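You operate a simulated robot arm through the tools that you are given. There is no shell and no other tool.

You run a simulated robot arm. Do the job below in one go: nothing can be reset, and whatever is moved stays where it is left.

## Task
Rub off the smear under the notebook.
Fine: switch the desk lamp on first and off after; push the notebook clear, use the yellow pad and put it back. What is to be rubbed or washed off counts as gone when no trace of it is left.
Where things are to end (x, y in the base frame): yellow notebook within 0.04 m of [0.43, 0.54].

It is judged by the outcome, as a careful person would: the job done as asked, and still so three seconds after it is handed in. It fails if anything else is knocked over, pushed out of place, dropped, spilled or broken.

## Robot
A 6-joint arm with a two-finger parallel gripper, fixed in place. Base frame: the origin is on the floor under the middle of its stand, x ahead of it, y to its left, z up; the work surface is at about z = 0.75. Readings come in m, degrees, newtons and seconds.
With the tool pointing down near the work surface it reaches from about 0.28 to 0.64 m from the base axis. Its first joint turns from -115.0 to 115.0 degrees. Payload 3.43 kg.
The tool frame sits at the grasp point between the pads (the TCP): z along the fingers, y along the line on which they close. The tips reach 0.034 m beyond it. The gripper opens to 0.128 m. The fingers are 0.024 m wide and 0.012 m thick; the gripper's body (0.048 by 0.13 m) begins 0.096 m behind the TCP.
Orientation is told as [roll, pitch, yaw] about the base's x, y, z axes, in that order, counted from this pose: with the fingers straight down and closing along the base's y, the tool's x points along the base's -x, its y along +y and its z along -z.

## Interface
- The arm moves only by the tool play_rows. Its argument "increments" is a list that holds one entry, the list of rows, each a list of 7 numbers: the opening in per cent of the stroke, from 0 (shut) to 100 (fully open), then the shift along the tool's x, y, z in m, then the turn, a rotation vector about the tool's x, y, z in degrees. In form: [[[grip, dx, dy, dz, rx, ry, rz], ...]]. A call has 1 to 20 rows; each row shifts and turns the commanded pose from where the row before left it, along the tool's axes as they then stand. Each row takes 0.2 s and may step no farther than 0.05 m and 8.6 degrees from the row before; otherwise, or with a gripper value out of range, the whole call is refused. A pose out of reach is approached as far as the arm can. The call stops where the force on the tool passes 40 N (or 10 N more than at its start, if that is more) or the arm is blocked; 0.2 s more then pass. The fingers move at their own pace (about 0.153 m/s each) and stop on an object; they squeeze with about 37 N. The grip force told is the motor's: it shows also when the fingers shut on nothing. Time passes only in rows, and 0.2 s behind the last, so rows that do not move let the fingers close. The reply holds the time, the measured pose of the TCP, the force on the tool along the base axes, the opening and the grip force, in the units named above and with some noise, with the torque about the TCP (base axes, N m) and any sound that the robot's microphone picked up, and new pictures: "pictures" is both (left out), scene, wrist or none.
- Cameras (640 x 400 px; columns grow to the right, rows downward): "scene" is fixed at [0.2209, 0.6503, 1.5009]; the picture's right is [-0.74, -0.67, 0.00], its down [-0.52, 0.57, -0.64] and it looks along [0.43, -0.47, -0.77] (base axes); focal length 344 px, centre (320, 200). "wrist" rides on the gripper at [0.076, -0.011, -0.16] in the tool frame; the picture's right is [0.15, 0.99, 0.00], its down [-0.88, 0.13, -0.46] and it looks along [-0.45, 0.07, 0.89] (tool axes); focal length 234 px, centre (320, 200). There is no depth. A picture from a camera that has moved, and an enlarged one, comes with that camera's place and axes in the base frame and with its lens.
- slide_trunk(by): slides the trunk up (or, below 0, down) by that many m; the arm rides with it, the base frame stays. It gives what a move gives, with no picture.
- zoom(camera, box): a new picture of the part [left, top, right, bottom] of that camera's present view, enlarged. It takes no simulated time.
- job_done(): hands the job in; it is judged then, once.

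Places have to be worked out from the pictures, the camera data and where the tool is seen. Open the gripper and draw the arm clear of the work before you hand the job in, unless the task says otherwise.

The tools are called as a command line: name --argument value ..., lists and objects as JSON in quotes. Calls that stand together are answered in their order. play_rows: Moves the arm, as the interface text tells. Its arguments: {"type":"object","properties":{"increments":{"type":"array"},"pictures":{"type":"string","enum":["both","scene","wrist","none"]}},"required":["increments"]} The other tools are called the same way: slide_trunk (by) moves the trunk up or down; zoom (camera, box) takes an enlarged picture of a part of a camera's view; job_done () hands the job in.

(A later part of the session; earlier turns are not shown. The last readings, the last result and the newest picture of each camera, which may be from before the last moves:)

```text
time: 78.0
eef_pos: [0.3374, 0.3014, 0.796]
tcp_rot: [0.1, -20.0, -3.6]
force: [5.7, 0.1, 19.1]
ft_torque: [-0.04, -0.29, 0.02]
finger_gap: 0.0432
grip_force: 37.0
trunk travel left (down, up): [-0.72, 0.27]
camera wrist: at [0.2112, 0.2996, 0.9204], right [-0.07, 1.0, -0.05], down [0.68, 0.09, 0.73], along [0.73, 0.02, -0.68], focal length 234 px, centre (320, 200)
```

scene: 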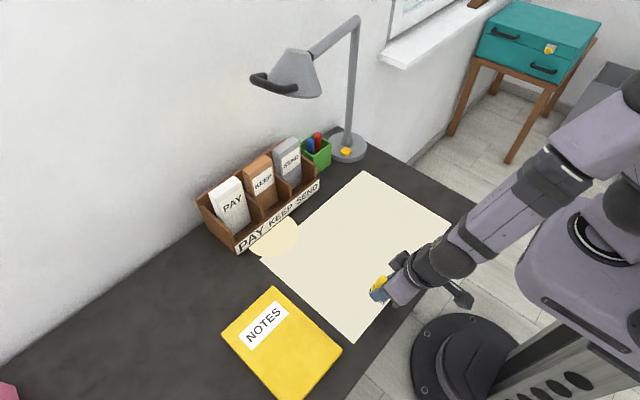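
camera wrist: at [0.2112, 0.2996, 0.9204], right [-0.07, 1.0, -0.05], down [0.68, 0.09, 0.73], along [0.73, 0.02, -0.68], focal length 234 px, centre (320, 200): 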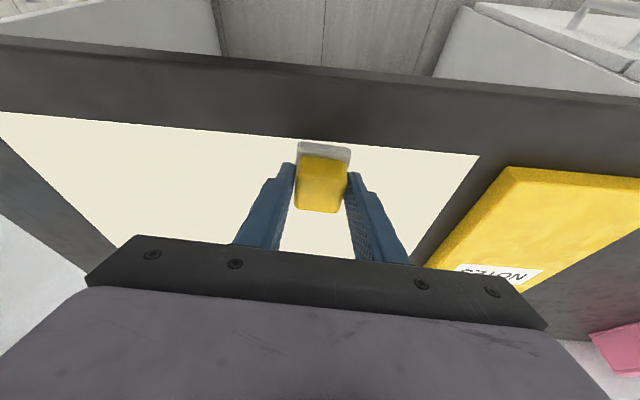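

Three thorough passes over the whole footprint are done. Now I lift the pad and carry it back toward its original spot, hovering at (0.599, 0.2745, 0.826).

play_rows --increments '[[[0, -0.00513, 0, -0.0141, 0, 0, 0], [0, -0.00513, 0, -0.0141, 0, 0, 0], [0, -0.0412, -0.0018, 0.015, 0, 0, 0], [0, -0.0412, -0.0018, 0.015, 0, 0, 0], [0, -0.0412, -0.0018, 0.015, 0, 0, 0], [0, -0.0412, -0.0018, 0.015, 0, 0, 0], [0, -0.0412, -0.0018, 0.015, 0, 0, 0], [0, -0.0412, -0.0018, 0.015, 0, 0, 0], [0, 0, 0, 0, 0, 0, 0]]]' --pictures "both"

zoom --camera "wrist" --box '[275, 130, 375, 220]'

zoom --camera "scene" --box '[260, 170, 360, 240]'

```text
time: 80.0
eef_pos: [0.6001, 0.2743, 0.8248]
tcp_rot: [0.0, -20.0, -3.6]
force: [0.4, -0.7, -1.1]
ft_torque: [0.0, 0.02, 0.01]
finger_gap: 0.0427
grip_force: 36.7
trunk travel left (down, up): [-0.72, 0.27]
camera wrist: at [0.4743, 0.2725, 0.9493], right [-0.08, 1.0, -0.05], down [0.68, 0.09, 0.73], along [0.73, 0.02, -0.68], focal length 234 px, centre (320, 200)
```

scene: 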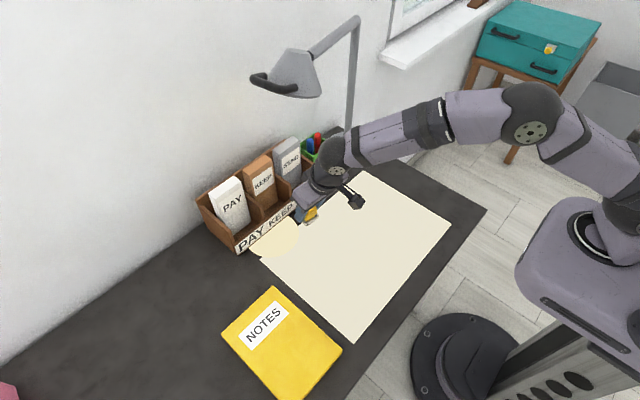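
wrist: 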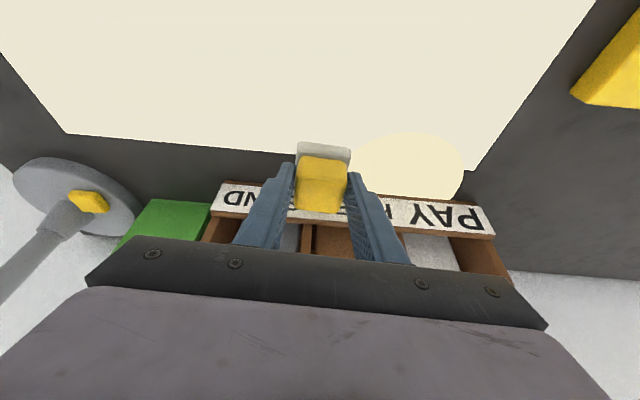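

```text
4.44 times, centred on (325, 175) of wrist
camera zoom: at [0.4743, 0.2725, 0.9493], right [-0.08, 1.0, -0.05], down [0.68, 0.09, 0.73], along [0.73, 0.02, -0.68], focal length 1041 px, centre (298, 311)
```

zoom: 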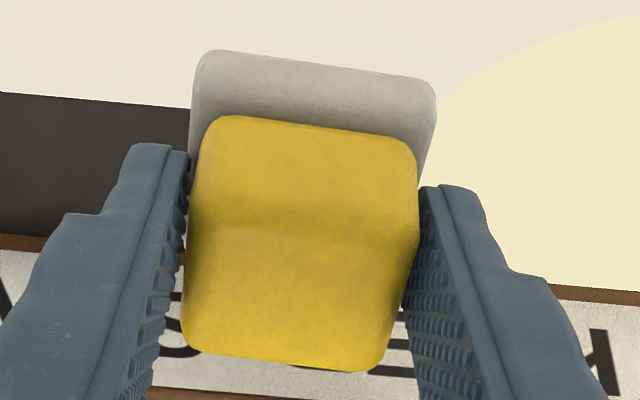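

```text
5.71 times, centred on (310, 205) of scene
camera zoom: at [0.2209, 0.6503, 1.5009], right [-0.74, -0.67, 0.0], down [-0.52, 0.57, -0.64], along [0.43, -0.47, -0.77], focal length 1964 px, centre (377, 171)
```

zoom: 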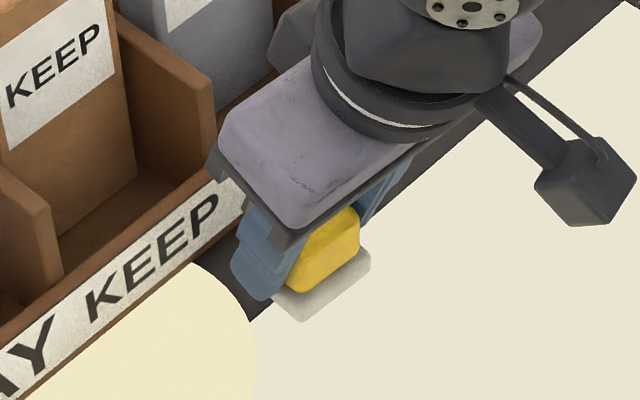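

The pad is still held well (it slid up ~2–3 mm in the grip). I lower it to light contact at its original place.

play_rows --increments '[[[0, 0.0041, 0, 0.01128, 0, 0, 0], [0, 0.0041, 0, 0.01128, 0, 0, 0], [0, 0.00068, 0, 0.00188, 0, 0, 0], [0, 0, 0, 0, 0, 0, 0]]]' --pictures "none"

play_rows --increments '[[[0, 0.00034, 0, 0.00094, 0, 0, 0], [0, 0, 0, 0, 0, 0, 0]]]' --pictures "none"

play_rows --increments '[[[0, 0.00034, 0, 0.00094, 0, 0, 0], [0, 0, 0, 0, 0, 0, 0]]]' --pictures "both"

```text
time: 81.0
eef_pos: [0.5983, 0.276, 0.7977]
tcp_rot: [0.0, -20.0, -3.6]
force: [0.0, -0.1, 0.3]
ft_torque: [0.0, 0.01, -0.01]
finger_gap: 0.0428
grip_force: 37.3
trunk travel left (down, up): [-0.72, 0.27]
```

```text
time: 81.6
eef_pos: [0.6, 0.2743, 0.7971]
tcp_rot: [0.0, -19.9, -3.7]
force: [0.2, -0.2, -0.9]
ft_torque: [-0.01, 0.0, -0.02]
finger_gap: 0.0431
grip_force: 37.0
trunk travel left (down, up): [-0.72, 0.27]
```

```text
time: 82.2
eef_pos: [0.5994, 0.2752, 0.796]
tcp_rot: [0.1, -19.9, -3.6]
force: [0.2, 0.1, -0.3]
ft_torque: [0.01, 0.02, 0.01]
finger_gap: 0.0428
grip_force: 36.8
trunk travel left (down, up): [-0.72, 0.27]
camera wrist: at [0.4739, 0.2728, 0.9212], right [-0.07, 1.0, -0.05], down [0.68, 0.09, 0.73], along [0.73, 0.02, -0.68], focal length 234 px, centre (320, 200)
```

scene: 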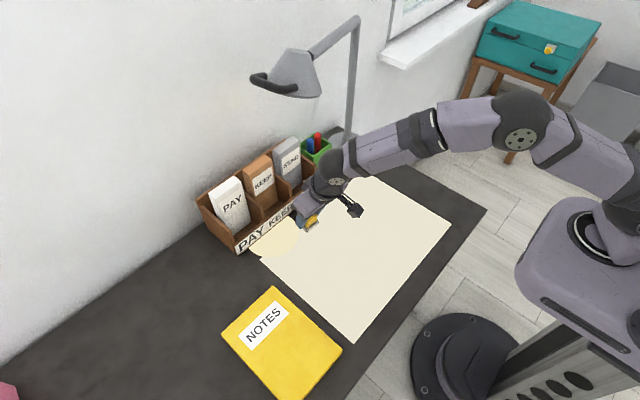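
wrist: 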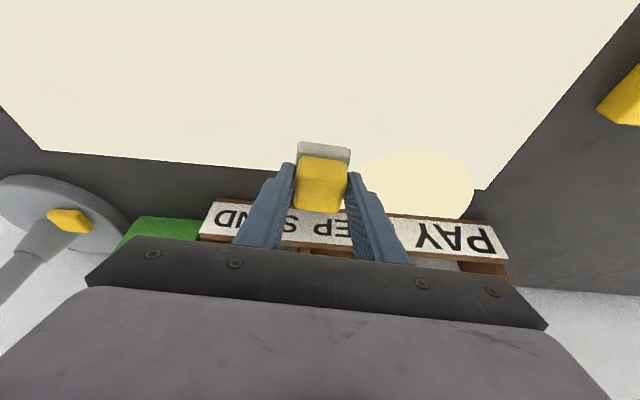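

No contact force yet at z ≈ 0.796, so I step down a bit more.

play_rows --increments '[[[0, 0.00034, 0, 0.00094, 0, 0, 0], [0, 0, 0, 0, 0, 0, 0]]]' --pictures "none"

play_rows --increments '[[[0, 0.00034, 0, 0.00094, 0, 0, 0], [0, 0, 0, 0, 0, 0, 0]]]' --pictures "none"

```text
time: 82.8
eef_pos: [0.5996, 0.2756, 0.795]
tcp_rot: [0.0, -20.0, -3.7]
force: [0.5, 0.1, -0.1]
ft_torque: [-0.01, -0.02, -0.01]
finger_gap: 0.0431
grip_force: 36.8
trunk travel left (down, up): [-0.72, 0.27]
```

```text
time: 83.4
eef_pos: [0.5992, 0.2749, 0.7958]
tcp_rot: [0.0, -20.0, -3.6]
force: [-0.7, -1.2, 5.4]
ft_torque: [-0.09, 0.03, 0.01]
finger_gap: 0.0428
grip_force: 36.7
trunk travel left (down, up): [-0.72, 0.27]
```

Contact felt (5 N). I open the fingers to release the pad, then check how it sits.

play_rows --increments '[[[60, 0, 0, 0, 0, 0, 0], [60, 0, 0, 0, 0, 0, 0], [60, -0.0103, 0, -0.0282, 0, 0, 0], [60, -0.0103, 0, -0.0282, 0, 0, 0], [60, 0.01, 0, -0.03, 0, 0, 0], [60, 0.03, 0, -0.02, 0, 0, 0], [60, 0.03, 0, -0.02, 0, 0, 0], [60, 0, 0, 0, 0, 0, 0]]]' --pictures "both"

zoom --camera "scene" --box '[290, 190, 340, 240]'

zoom --camera "wrist" --box '[240, 60, 440, 200]'

```text
time: 85.2
eef_pos: [0.5107, 0.2807, 0.8981]
tcp_rot: [0.0, -19.9, -3.6]
force: [-0.1, -0.4, 0.1]
ft_torque: [0.01, -0.01, -0.03]
finger_gap: 0.0768
grip_force: 0.1
trunk travel left (down, up): [-0.72, 0.27]
camera wrist: at [0.3854, 0.278, 1.0215], right [-0.07, 1.0, -0.05], down [0.68, 0.09, 0.73], along [0.73, 0.02, -0.68], focal length 234 px, centre (320, 200)
```

scene: 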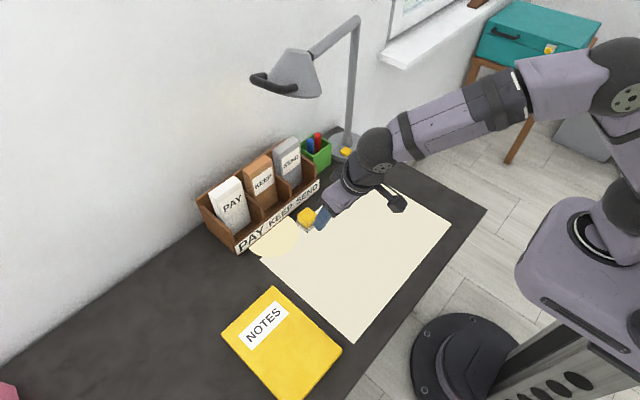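
wrist: 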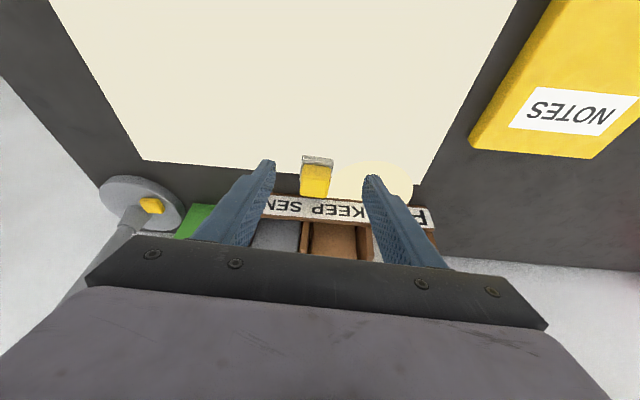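

```text
8.00 times, centred on (315, 215) of scene
camera zoom: at [0.2209, 0.6503, 1.5009], right [-0.74, -0.67, 0.0], down [-0.52, 0.57, -0.64], along [0.43, -0.47, -0.77], focal length 2750 px, centre (360, 80)
```

zoom: 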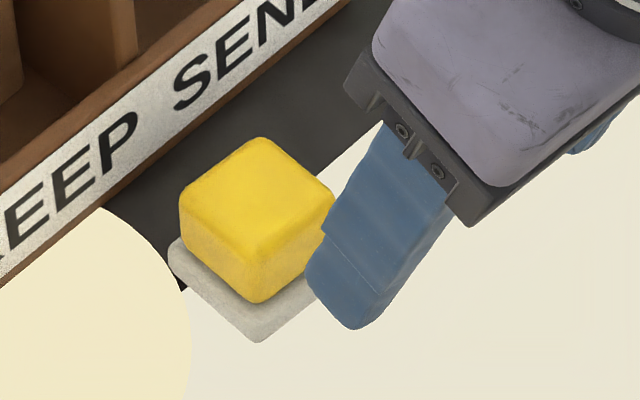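

```text
2.86 times, centred on (340, 130) of wrist
camera zoom: at [0.3854, 0.278, 1.0215], right [-0.07, 1.0, -0.05], down [0.68, 0.09, 0.73], along [0.73, 0.02, -0.68], focal length 669 px, centre (263, 400)
```

zoom: 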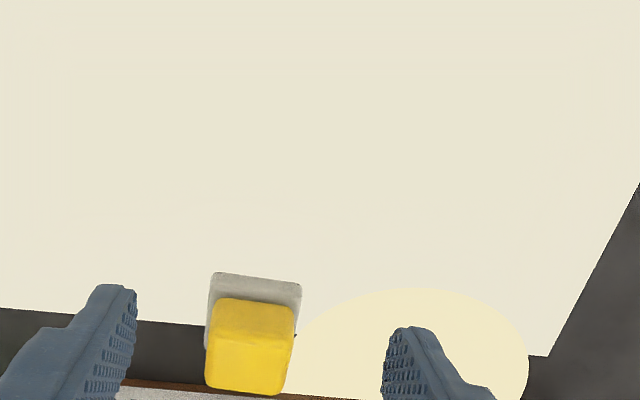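

The pad is back within about 3 mm of its original place. The lamp's lit disc falls at about (0.635, 0.37), beside the scrubbed area, so to verify nothing is left I want a closer look at the lamp head and its handle. I raise the trunk and tilt the wrist camera up.

slide_trunk --by 0.2

play_rows --increments '[[[0, 0.02, 0, 0, 0, -8, 0], [0, 0.02, 0, 0, 0, -8, 0], [0, 0.0, 0, 0, 0, -8, 0], [0, 0, 0, 0, 0, -8, 0], [0, 0, 0, 0, 0, 0, 0]]]' --pictures "both"

```text
time: 87.3
eef_pos: [0.5113, 0.2799, 1.096]
tcp_rot: [0.0, -19.9, -3.6]
force: [-0.7, -0.1, -0.1]
ft_torque: [0.01, -0.02, 0.0]
finger_gap: 0.0769
grip_force: 0.1
trunk travel left (down, up): [-0.92, 0.07]
```

```text
time: 88.5
eef_pos: [0.4744, 0.2815, 1.0809]
tcp_rot: [0.0, -52.0, -3.6]
force: [-0.4, -0.2, 0.8]
ft_torque: [0.0, -0.01, 0.02]
finger_gap: 0.0
grip_force: 33.3
trunk travel left (down, up): [-0.92, 0.07]
camera wrist: at [0.3024, 0.2825, 1.1198], right [-0.03, 0.99, -0.12], down [0.19, 0.12, 0.97], along [0.98, 0.0, -0.19], focal length 234 px, centre (320, 200)
```

scene: 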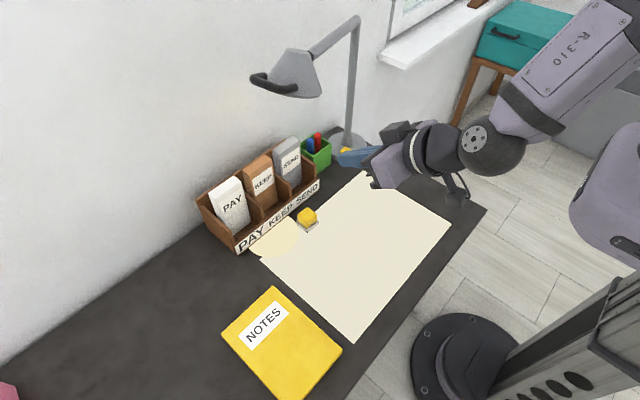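
wrist: 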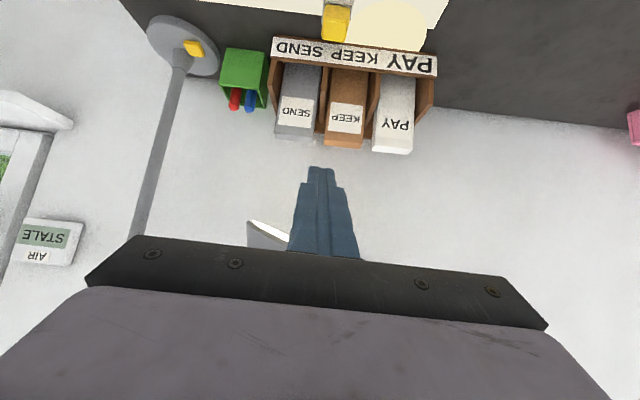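

The lamp head is hidden behind the gripper; I raise the camera and open the fingers to see the head.

play_rows --increments '[[[100, -0.0263, 0, -0.0205, 0, 0, 0], [100, -0.0263, 0, -0.0205, 0, 0, 0], [100, -0.0263, 0, -0.0205, 0, 0, 0], [100, -0.0263, 0, -0.0205, 0, 0, 0], [100, 0, 0, 0, 0, 0, 0]]]' --pictures "wrist"

zoom --camera "wrist" --box '[180, 100, 420, 250]'

zoom --camera "scene" --box '[240, 30, 340, 110]'

```text
time: 89.8
eef_pos: [0.4744, 0.2825, 1.2151]
tcp_rot: [0.0, -51.9, -3.6]
force: [-0.7, -0.1, 0.0]
ft_torque: [-0.01, -0.02, -0.04]
finger_gap: 0.1282
grip_force: 0.2
trunk travel left (down, up): [-0.92, 0.07]
camera wrist: at [0.3025, 0.2832, 1.2542], right [-0.03, 0.99, -0.12], down [0.19, 0.12, 0.97], along [0.98, 0.0, -0.2], focal length 234 px, centre (320, 200)
```

wrist: 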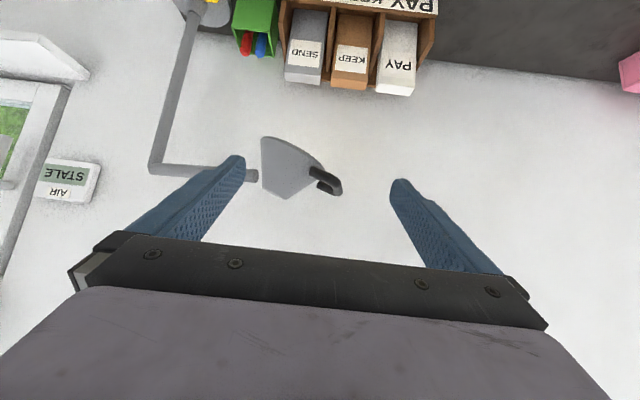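

```text
2.67 times, centred on (300, 175) of wrist
camera zoom: at [0.3025, 0.2832, 1.2542], right [-0.03, 0.99, -0.12], down [0.19, 0.12, 0.97], along [0.98, 0.0, -0.2], focal length 624 px, centre (373, 267)
```

zoom: 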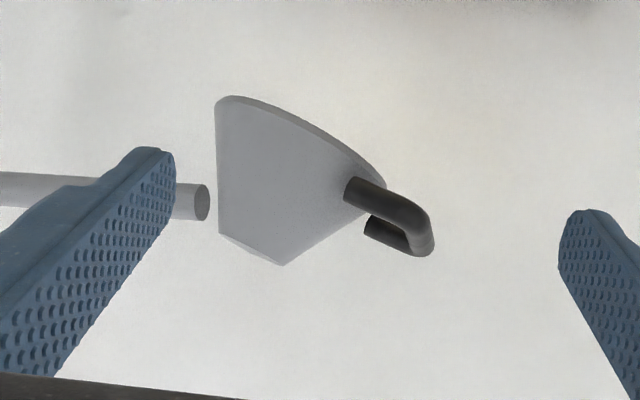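

```text
5.00 times, centred on (290, 70) of scene
camera zoom: at [0.2209, 0.6503, 1.5009], right [-0.74, -0.67, 0.0], down [-0.52, 0.57, -0.64], along [0.43, -0.47, -0.77], focal length 1719 px, centre (470, 850)
```

zoom: 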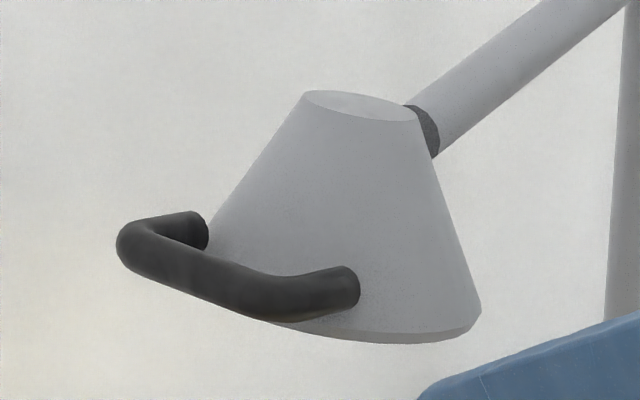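

The lamp head appears to turn about its arm (along y): the lit disc's sweep lies at y ≈ 0.37, right across the scrubbed area, and its U-handle (near corner ≈ (0.635, 0.305, 1.155)) is made for twisting it. I'll gently lift the handle's near end from below to aim the light at the rubbed area; first I level the fingers horizontally, well short of the lamp.

play_rows --increments '[[[0, 0, 0, 0, -2.84, 0, -2.22], [0, 0, 0, 0, 0, -8, 0], [0, 0, 0, 0, 0, -8, 0], [0, 0, 0, 0, 0, -8, 0], [0, 0, 0, 0, 0, -8, 0], [0, 0, 0, 0, 0, -6, 0], [0, 0, 0, 0, 0, 0, 0]]]' --pictures "both"

```text
time: 91.3
eef_pos: [0.4742, 0.2814, 1.2139]
tcp_rot: [85.0, -89.9, -84.9]
force: [0.0, 0.2, 0.1]
ft_torque: [0.0, -0.01, 0.02]
finger_gap: 0.0
grip_force: 32.7
trunk travel left (down, up): [-0.92, 0.07]
camera wrist: at [0.3154, 0.2721, 1.139], right [0.0, 0.99, -0.15], down [-0.46, 0.13, 0.88], along [0.89, 0.07, 0.45], focal length 234 px, centre (320, 200)
```

scene: 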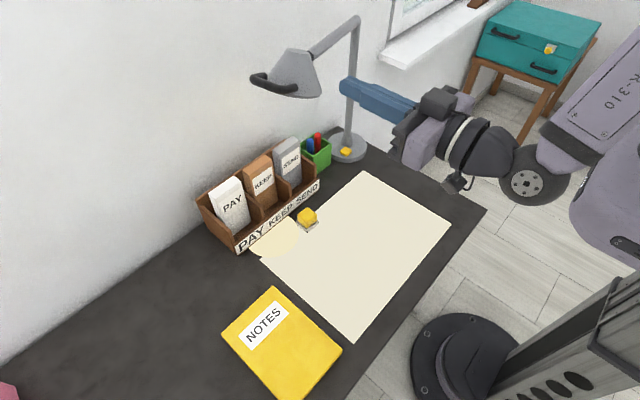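
wrist: 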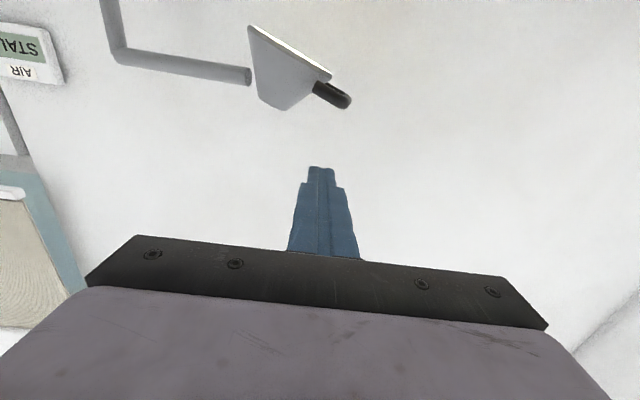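

The tool is horizontal now, and this view confirms the handle's near corner at about (0.635, 0.307, 1.156). I zoom in to plan the contact.

zoom --camera "wrist" --box '[230, 10, 380, 130]'

```text
3.33 times, centred on (305, 70) of wrist
camera zoom: at [0.3154, 0.2721, 1.139], right [0.0, 0.99, -0.15], down [-0.46, 0.13, 0.88], along [0.89, 0.07, 0.45], focal length 781 px, centre (370, 633)
```

zoom: 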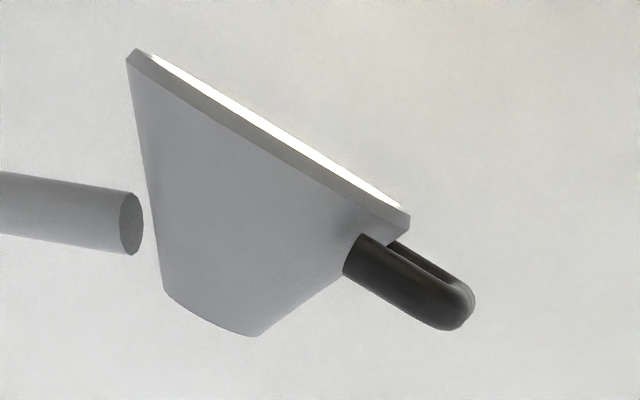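

I move below and in front of the handle, then slide the closed fingers in under its near leg, leaving about 1 cm vertical clearance.

play_rows --increments '[[[0, 0.032, 0.0055, 0.007, 0, 0, 0], [0, 0.032, 0.0055, 0.007, 0, 0, 0], [0, 0.032, 0.0055, 0.007, 0, 0, 0], [0, 0, 0, 0, 0, 0, 0]]]' --pictures "none"

play_rows --increments '[[[0, 0, 0, 0.03, 0, 0, 0], [0, 0, 0, 0.03, 0, 0, 0], [0, 0, 0, 0.02, 0, 0, 0], [0, 0, 0, 0, 0, 0, 0]]]' --pictures "both"

zoom --camera "scene" --box '[230, 20, 350, 120]'

zoom --camera "wrist" --box '[200, 0, 440, 200]'

```text
time: 92.3
eef_pos: [0.4952, 0.2986, 1.1183]
tcp_rot: [56.4, -89.8, -56.3]
force: [0.2, 0.1, 0.0]
ft_torque: [-0.02, 0.01, 0.03]
finger_gap: 0.0003
grip_force: 32.5
trunk travel left (down, up): [-0.92, 0.07]
```

```text
time: 93.3
eef_pos: [0.5753, 0.299, 1.1184]
tcp_rot: [-12.9, -89.9, 12.8]
force: [-0.3, -0.5, -0.2]
ft_torque: [-0.06, 0.0, -0.01]
finger_gap: 0.0
grip_force: 33.1
trunk travel left (down, up): [-0.92, 0.07]
camera wrist: at [0.4163, 0.2892, 1.0432], right [0.0, 0.99, -0.15], down [-0.45, 0.13, 0.88], along [0.89, 0.07, 0.45], focal length 234 px, centre (320, 200)
```

scene: 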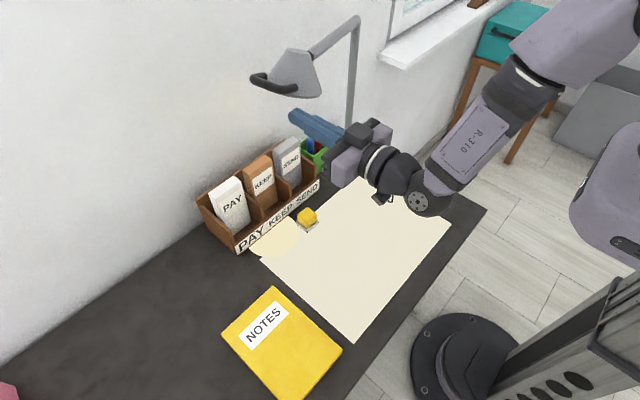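
wrist: 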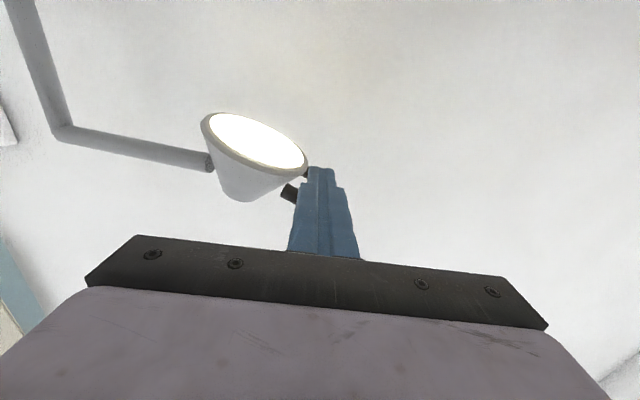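

```text
4.00 times, centred on (290, 70) of scene
camera zoom: at [0.2209, 0.6503, 1.5009], right [-0.74, -0.67, 0.0], down [-0.52, 0.57, -0.64], along [0.43, -0.47, -0.77], focal length 1375 px, centre (440, 720)
```

zoom: 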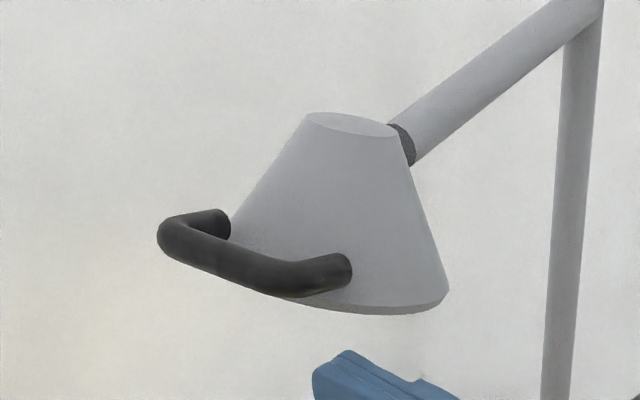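

```text
2.00 times, centred on (320, 100) of wrist
camera zoom: at [0.4163, 0.2892, 1.0432], right [0.0, 0.99, -0.15], down [-0.45, 0.13, 0.88], along [0.89, 0.07, 0.45], focal length 468 px, centre (320, 400)
```

zoom: 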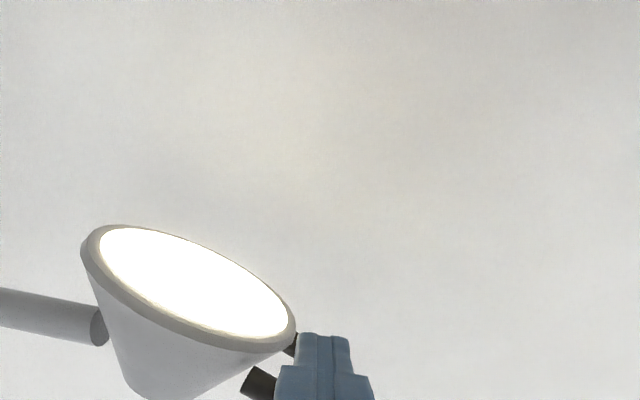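

I slide in the last 3.7 cm so the fingertips are right under the handle's near corner.

play_rows --increments '[[[0, 0, 0.004, 0.017, 0, 0, 0], [0, 0, 0, 0.02, 0, 0, 0], [0, 0, 0, 0, 0, 0, 0]]]' --pictures "both"

zoom --camera "scene" --box '[230, 20, 350, 120]'

zoom --camera "wrist" --box '[200, 80, 440, 250]'

```text
time: 94.2
eef_pos: [0.6125, 0.3026, 1.118]
tcp_rot: [-20.7, -89.9, 20.6]
force: [-0.2, 0.3, -0.6]
ft_torque: [0.01, -0.03, -0.01]
finger_gap: 0.0
grip_force: 33.2
trunk travel left (down, up): [-0.92, 0.07]
camera wrist: at [0.4528, 0.2925, 1.0429], right [0.0, 0.99, -0.15], down [-0.45, 0.13, 0.88], along [0.89, 0.07, 0.45], focal length 234 px, centre (320, 200)
```

scene: 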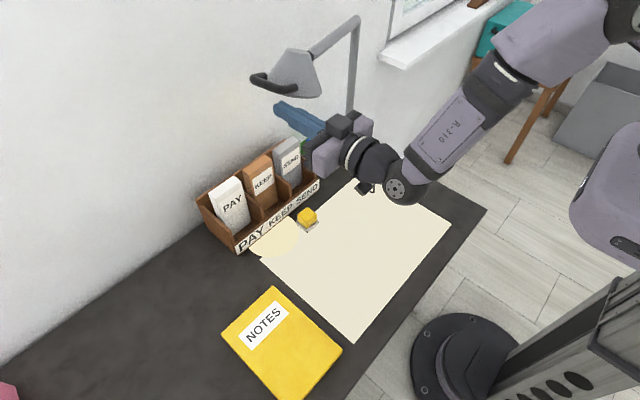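
wrist: 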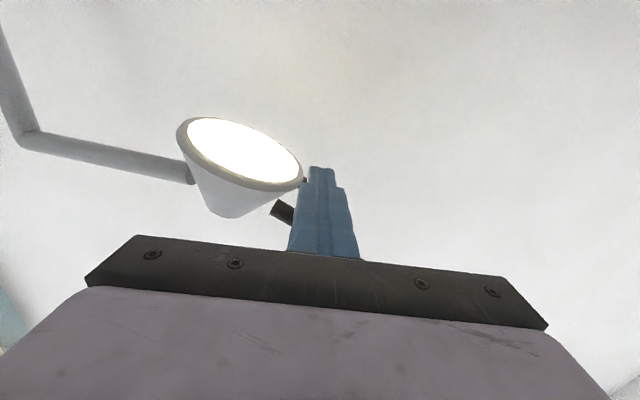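

```text
4.00 times, centred on (290, 70) of scene
camera zoom: at [0.2209, 0.6503, 1.5009], right [-0.74, -0.67, 0.0], down [-0.52, 0.57, -0.64], along [0.43, -0.47, -0.77], focal length 1375 px, centre (440, 720)
```

zoom: 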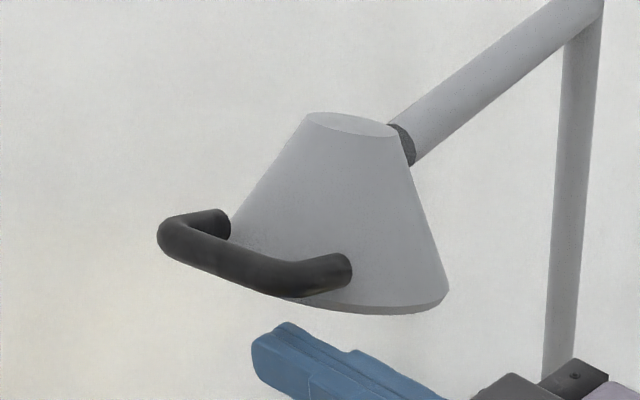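

```text
2.35 times, centred on (320, 165) of wrist
camera zoom: at [0.4528, 0.2925, 1.0429], right [0.0, 0.99, -0.15], down [-0.45, 0.13, 0.88], along [0.89, 0.07, 0.45], focal length 551 px, centre (320, 282)
```

zoom: 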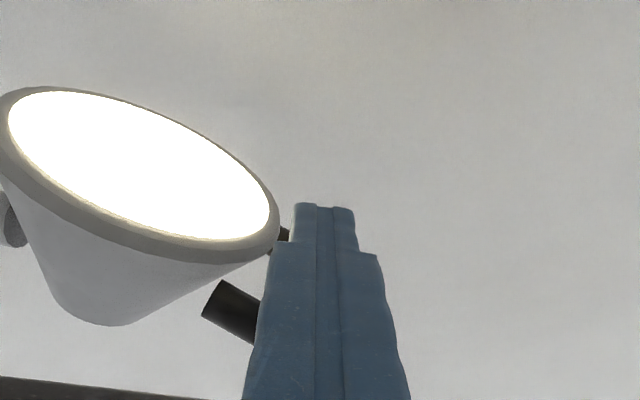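

The fingertips are under the handle. I raise in small steps, watching force and the lit disc.

play_rows --increments '[[[0, -0.005, 0, 0, 0, 0, 0], [0, -0.005, 0, 0, 0, 0, 0], [0, -0.003, 0, 0, 0, 0, 0], [0, 0, 0, 0, 0, 0, 0]]]' --pictures "none"

play_rows --increments '[[[0, -0.002, 0, 0, 0, 0, 0], [0, 0, 0, 0, 0, 0, 0]]]' --pictures "both"

zoom --camera "scene" --box '[230, 20, 350, 120]'

```text
time: 95.2
eef_pos: [0.6126, 0.3023, 1.1309]
tcp_rot: [-3.2, -89.9, 3.2]
force: [0.2, 0.1, -0.3]
ft_torque: [0.0, 0.02, -0.02]
finger_gap: 0.0001
grip_force: 32.6
trunk travel left (down, up): [-0.92, 0.07]
```

```text
time: 95.8
eef_pos: [0.6132, 0.3028, 1.1329]
tcp_rot: [-3.5, -89.9, 3.5]
force: [-0.1, 0.5, -0.1]
ft_torque: [-0.03, 0.01, 0.01]
finger_gap: 0.0002
grip_force: 33.1
trunk travel left (down, up): [-0.92, 0.07]
camera wrist: at [0.4537, 0.2925, 1.058], right [0.0, 0.99, -0.15], down [-0.45, 0.13, 0.88], along [0.89, 0.07, 0.45], focal length 234 px, centre (320, 200)
```

scene: 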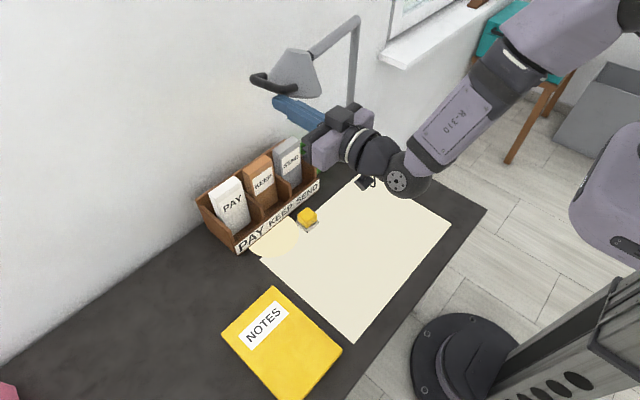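
wrist: 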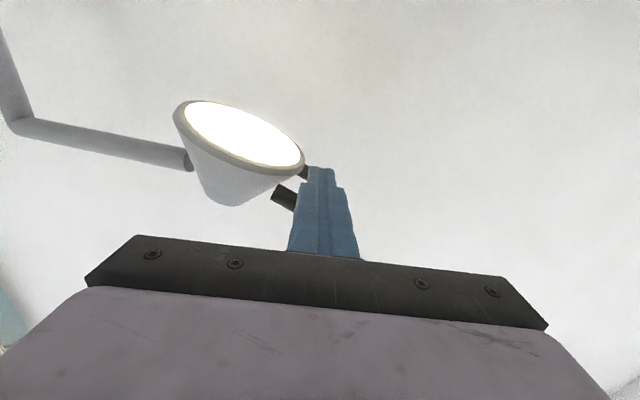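

```text
4.00 times, centred on (290, 70) of scene
camera zoom: at [0.2209, 0.6503, 1.5009], right [-0.74, -0.67, 0.0], down [-0.52, 0.57, -0.64], along [0.43, -0.47, -0.77], focal length 1375 px, centre (440, 720)
```

zoom: 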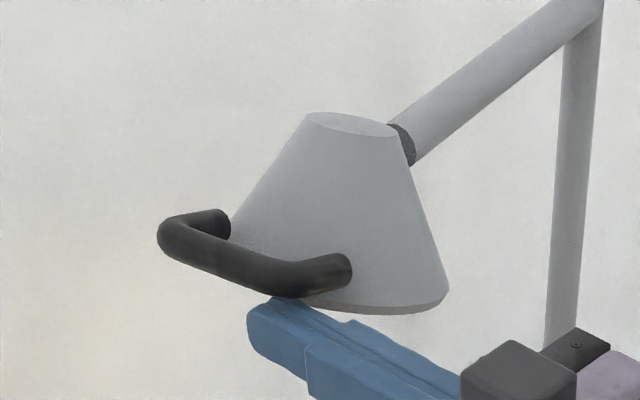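

Almost touching. I continue in 2 mm steps.

play_rows --increments '[[[0, -0.002, 0, 0, 0, 0, 0], [0, -0.002, 0, 0, 0, 0, 0], [0, 0, 0, 0, 0, 0, 0]]]' --pictures "none"

play_rows --increments '[[[0, -0.002, 0, 0, 0, 0, 0], [0, 0, 0, 0, 0, 0, 0]]]' --pictures "scene"

zoom --camera "scene" --box '[230, 20, 350, 120]'

```text
time: 96.5
eef_pos: [0.6133, 0.3028, 1.138]
tcp_rot: [-7.0, -90.0, 6.9]
force: [1.4, 0.3, -0.1]
ft_torque: [0.0, 0.0, 0.02]
finger_gap: 0.0
grip_force: 32.7
trunk travel left (down, up): [-0.92, 0.07]
```

```text
time: 97.2
eef_pos: [0.6135, 0.3032, 1.1381]
tcp_rot: [-9.2, -90.0, 9.1]
force: [0.0, 0.2, 0.4]
ft_torque: [0.05, 0.03, 0.02]
finger_gap: 0.0
grip_force: 32.5
trunk travel left (down, up): [-0.92, 0.07]
```

scene: 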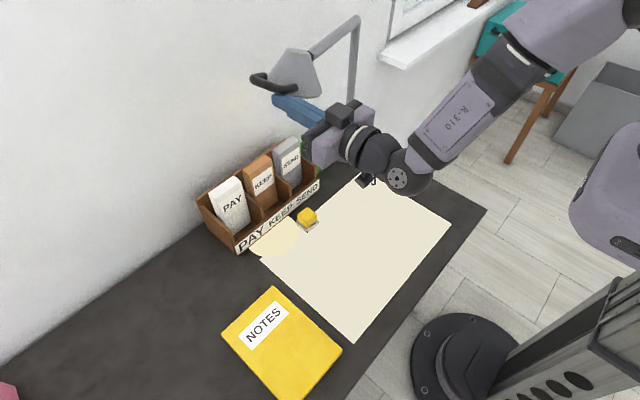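

```text
4.00 times, centred on (290, 70) of scene
camera zoom: at [0.2209, 0.6503, 1.5009], right [-0.74, -0.67, 0.0], down [-0.52, 0.57, -0.64], along [0.43, -0.47, -0.77], focal length 1375 px, centre (440, 720)
```

zoom: 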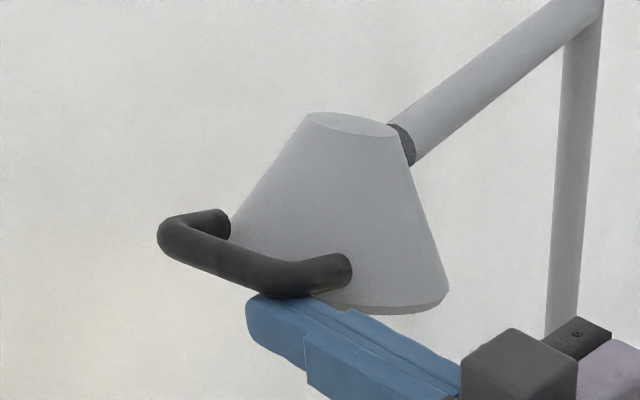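

Contact is imminent. Two more small steps with force readings.

play_rows --increments '[[[0, -0.002, 0, 0, 0, 0, 0], [0, 0, 0, 0, 0, 0, 0]]]' --pictures "none"

play_rows --increments '[[[0, -0.002, 0, 0, 0, 0, 0], [0, 0, 0, 0, 0, 0, 0]]]' --pictures "both"

zoom --camera "scene" --box '[230, 20, 350, 120]'

```text
time: 97.8
eef_pos: [0.6119, 0.3032, 1.1409]
tcp_rot: [-16.3, -89.8, 16.1]
force: [-1.0, 0.9, -1.7]
ft_torque: [0.0, 0.0, 0.0]
finger_gap: 0.0
grip_force: 32.8
trunk travel left (down, up): [-0.92, 0.07]
```

```text
time: 98.3
eef_pos: [0.6125, 0.3031, 1.1421]
tcp_rot: [-4.0, -90.0, 4.0]
force: [0.7, -0.4, -2.3]
ft_torque: [0.04, 0.07, -0.02]
finger_gap: 0.0
grip_force: 32.9
trunk travel left (down, up): [-0.92, 0.07]
camera wrist: at [0.4538, 0.2925, 1.0675], right [0.0, 0.99, -0.15], down [-0.45, 0.13, 0.88], along [0.89, 0.07, 0.45], focal length 234 px, centre (320, 200)
```

scene: 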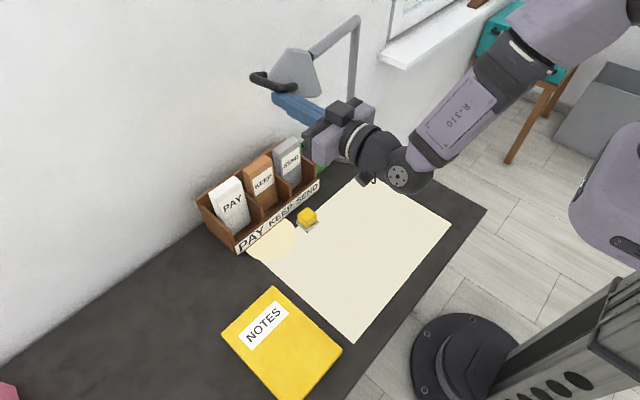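
wrist: 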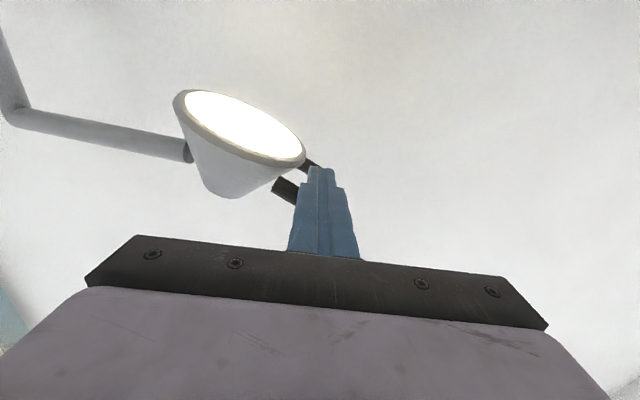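

```text
4.00 times, centred on (290, 70) of scene
camera zoom: at [0.2209, 0.6503, 1.5009], right [-0.74, -0.67, 0.0], down [-0.52, 0.57, -0.64], along [0.43, -0.47, -0.77], focal length 1375 px, centre (440, 720)
```

zoom: 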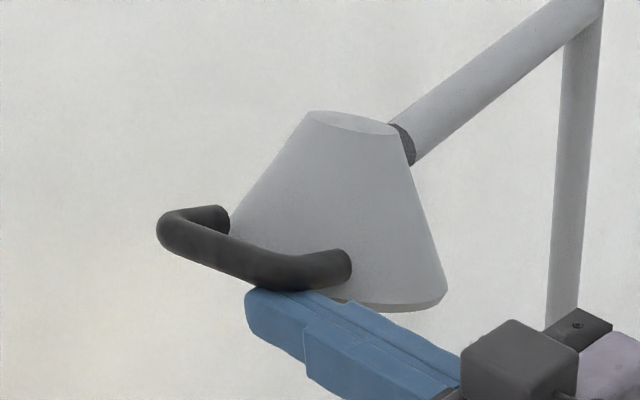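

The handle gave slightly at only ~2 N. I check where the lit disc went.

zoom --camera "scene" --box '[230, 190, 350, 290]'

```text
4.00 times, centred on (290, 240) of scene
camera zoom: at [0.2209, 0.6503, 1.5009], right [-0.74, -0.67, 0.0], down [-0.52, 0.57, -0.64], along [0.43, -0.47, -0.77], focal length 1375 px, centre (440, 40)
```

zoom: 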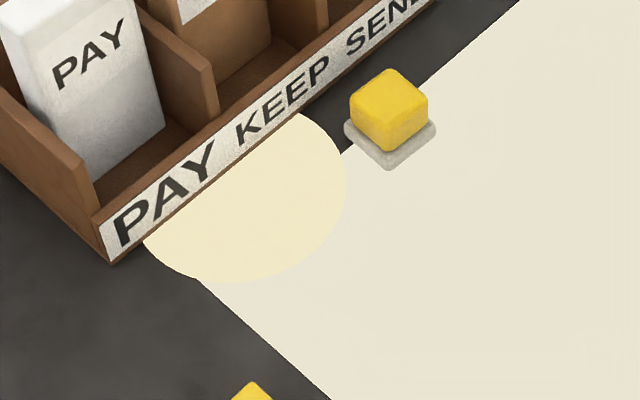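

The disc moved ~12 mm toward +y, so the head tilts about the x-axis with very little force. I lower the fingers clear to see whether it stays or settles back.

play_rows --increments '[[[0, 0.005, 0, 0, 0, 0, 0], [0, 0.01, 0, 0, 0, 0, 0], [0, 0.01, 0, 0, 0, 0, 0], [0, 0, 0, 0, 0, 0, 0]]]' --pictures "both"

zoom --camera "scene" --box '[230, 190, 350, 290]'

zoom --camera "scene" --box '[230, 20, 350, 120]'

```text
time: 99.3
eef_pos: [0.6119, 0.3025, 1.1182]
tcp_rot: [1.3, -90.0, -1.1]
force: [0.4, 0.2, 0.7]
ft_torque: [0.06, -0.01, 0.01]
finger_gap: 0.0002
grip_force: 32.8
trunk travel left (down, up): [-0.92, 0.07]
camera wrist: at [0.4533, 0.2927, 1.0426], right [0.0, 0.99, -0.15], down [-0.45, 0.13, 0.88], along [0.89, 0.07, 0.45], focal length 234 px, centre (320, 200)
```

scene: 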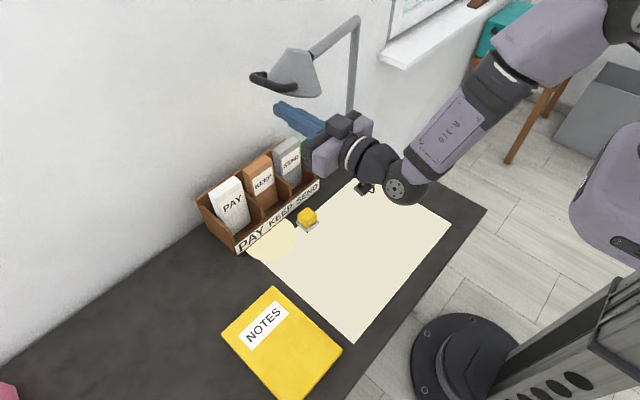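
wrist: 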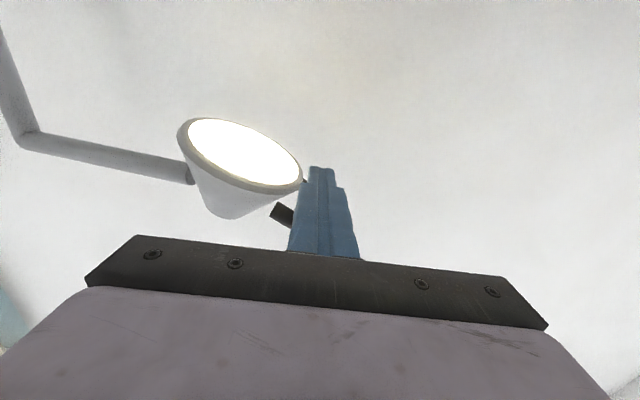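

```text
4.00 times, centred on (290, 240) of scene
camera zoom: at [0.2209, 0.6503, 1.5009], right [-0.74, -0.67, 0.0], down [-0.52, 0.57, -0.64], along [0.43, -0.47, -0.77], focal length 1375 px, centre (440, 40)
```

zoom: 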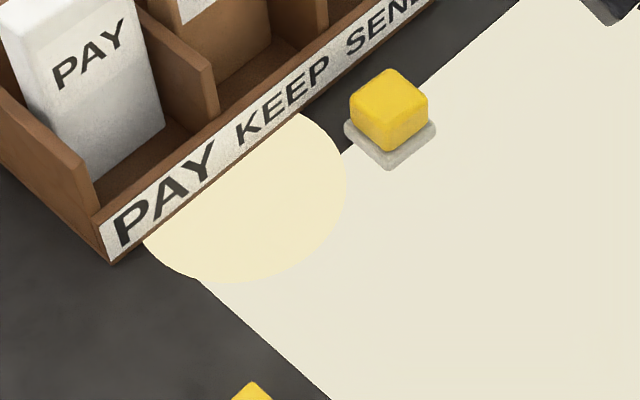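

```text
4.00 times, centred on (290, 70) of scene
camera zoom: at [0.2209, 0.6503, 1.5009], right [-0.74, -0.67, 0.0], down [-0.52, 0.57, -0.64], along [0.43, -0.47, -0.77], focal length 1375 px, centre (440, 720)
```

zoom: 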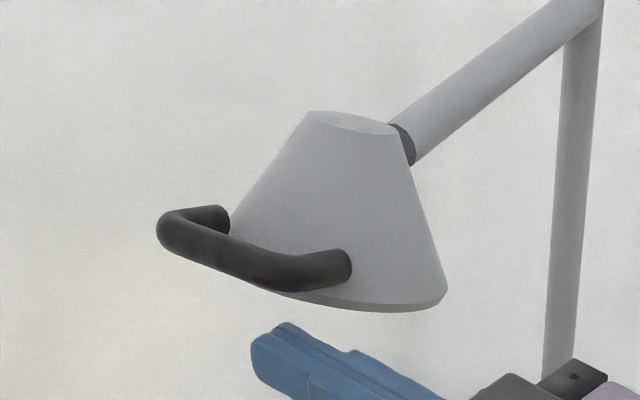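

The head stays where it is put (a friction joint), clearly made to be aimed by its handle. I'll grip the handle's near leg (fingers closing vertically) to swing it toward the rubbed area. First I back off and roll the gripper 90°.

play_rows --increments '[[[0, 0, 0, -0.04, 0, 0, 0], [0, 0, 0, -0.03, 0, 0, 0], [0, 0, 0, 0, 0, 0, 8.2], [0, 0, 0, 0, 0, 0, 8.2], [0, 0, 0, 0, 0, 0, 8.2], [0, 0, 0, 0, 0, 0, 8.2], [0, 0, 0, 0, 0, 0, 8.2], [0, 0, 0, 0, 0, 0, 8.2], [0, 0, 0, 0, 0, 0, 8.2], [0, 0, 0, 0, 0, 0, 8.2], [0, 0, 0, 0, 0, 0, 8.2], [0, 0, 0, 0, 0, 0, 8.2], [45, 0, 0, 0, 0, 0, 8.0], [45, 0, 0, 0, 0, 0, 0]]]' --pictures "both"

```text
time: 102.3
eef_pos: [0.6398, 0.5022, 1.2771]
tcp_rot: [87.7, -1.9, -89.8]
force: [-1.0, -0.8, -0.3]
ft_torque: [0.0, 0.02, 0.01]
finger_gap: 0.0577
grip_force: 0.1
out of reach, approached as far as the arm can: row 3, 4, 5, 6, 7, 8, 9, 10, 12, 13
trunk travel left (down, up): [-0.92, 0.07]
camera wrist: at [0.4799, 0.5781, 1.2695], right [0.04, 0.18, 0.98], down [-0.44, -0.88, 0.18], along [0.89, -0.44, 0.04], focal length 234 px, centre (320, 200)
```

scene: 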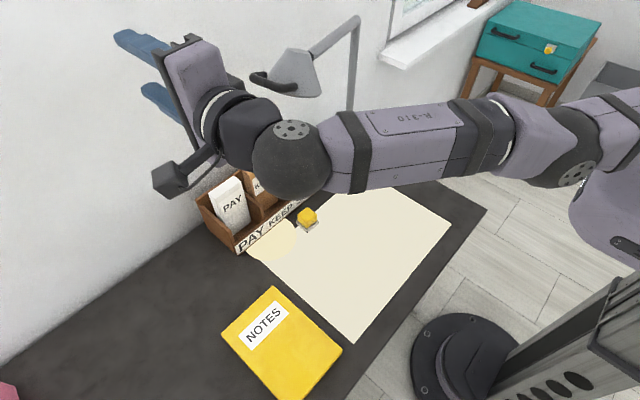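
wrist: 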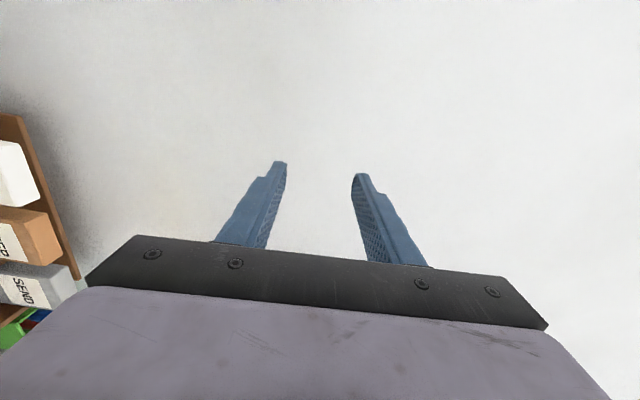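

The roll ran into a joint limit and the arm drifted aside to (0.64, 0.50, 1.28). I check whether anything was touched before doing anything else.

zoom --camera "scene" --box '[200, 20, 380, 150]'

zoom --camera "scene" --box '[180, 130, 360, 280]'

```text
3.08 times, centred on (290, 85) of scene
camera zoom: at [0.2209, 0.6503, 1.5009], right [-0.74, -0.67, 0.0], down [-0.52, 0.57, -0.64], along [0.43, -0.47, -0.77], focal length 1058 px, centre (412, 554)
```

zoom: 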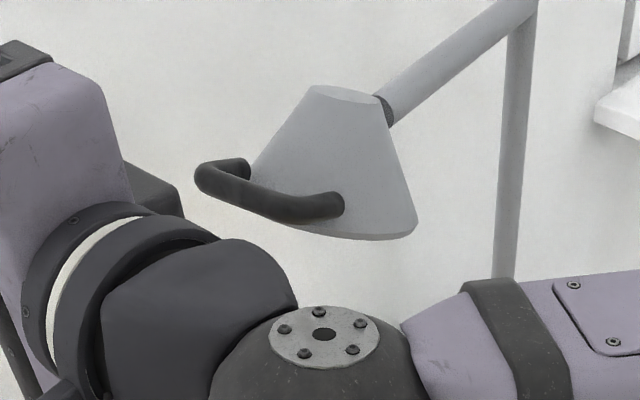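

```text
2.67 times, centred on (270, 205) of scene
camera zoom: at [0.2209, 0.6503, 1.5009], right [-0.74, -0.67, 0.0], down [-0.52, 0.57, -0.64], along [0.43, -0.47, -0.77], focal length 917 px, centre (453, 187)
```

zoom: 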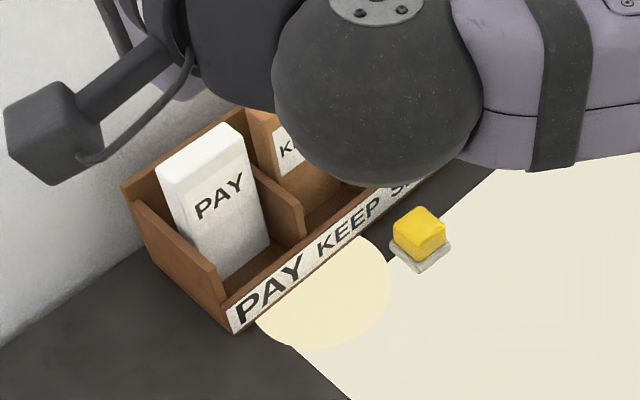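

Nothing was touched (lamp, disc and organizer unchanged). I retreat cautiously in −x, one small step first, to see how the arm responds.

play_rows --increments '[[[45, 0, 0, -0.03, 0, 0, 0], [45, 0, 0, 0, 0, 0, 0]]]' --pictures "scene"

```text
time: 103.0
eef_pos: [0.6177, 0.5143, 1.2799]
tcp_rot: [87.6, -1.9, -89.9]
force: [-0.3, -0.4, -0.4]
ft_torque: [-0.02, 0.02, -0.01]
finger_gap: 0.0575
grip_force: 0.1
out of reach, approached as far as the arm can: row 1
trunk travel left (down, up): [-0.92, 0.07]
```

scene: 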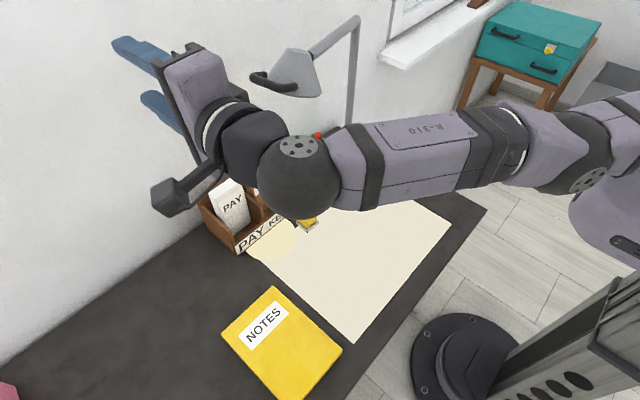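

It tracks smoothly. I retreat a bit further in −x, then undo the roll step by step.

play_rows --increments '[[[45, 0, 0, -0.03, 0, 0, 0], [45, 0, 0, -0.03, 0, 0, 0], [45, 0, 0, 0, 0, 0, 0]]]' --pictures "none"

play_rows --increments '[[[45, 0, 0, 0, 0, 0, -8], [45, 0, 0, 0, 0, 0, -8], [45, 0, 0, 0, 0, 0, 0]]]' --pictures "scene"

```text
time: 103.8
eef_pos: [0.5697, 0.5401, 1.2846]
tcp_rot: [87.6, -2.0, -89.9]
force: [-1.1, 0.1, 0.5]
ft_torque: [0.03, -0.03, 0.0]
finger_gap: 0.0577
grip_force: 0.0
out of reach, approached as far as the arm can: row 1, 2
trunk travel left (down, up): [-0.92, 0.07]
```

```text
time: 104.5
eef_pos: [0.5693, 0.54, 1.2842]
tcp_rot: [87.5, -18.0, -89.0]
force: [-0.4, 0.7, -0.4]
ft_torque: [0.01, 0.02, 0.05]
finger_gap: 0.0576
grip_force: 0.1
trunk travel left (down, up): [-0.92, 0.07]
```

scene: 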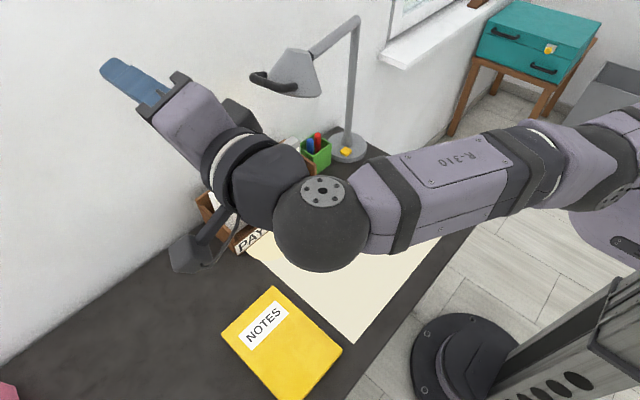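

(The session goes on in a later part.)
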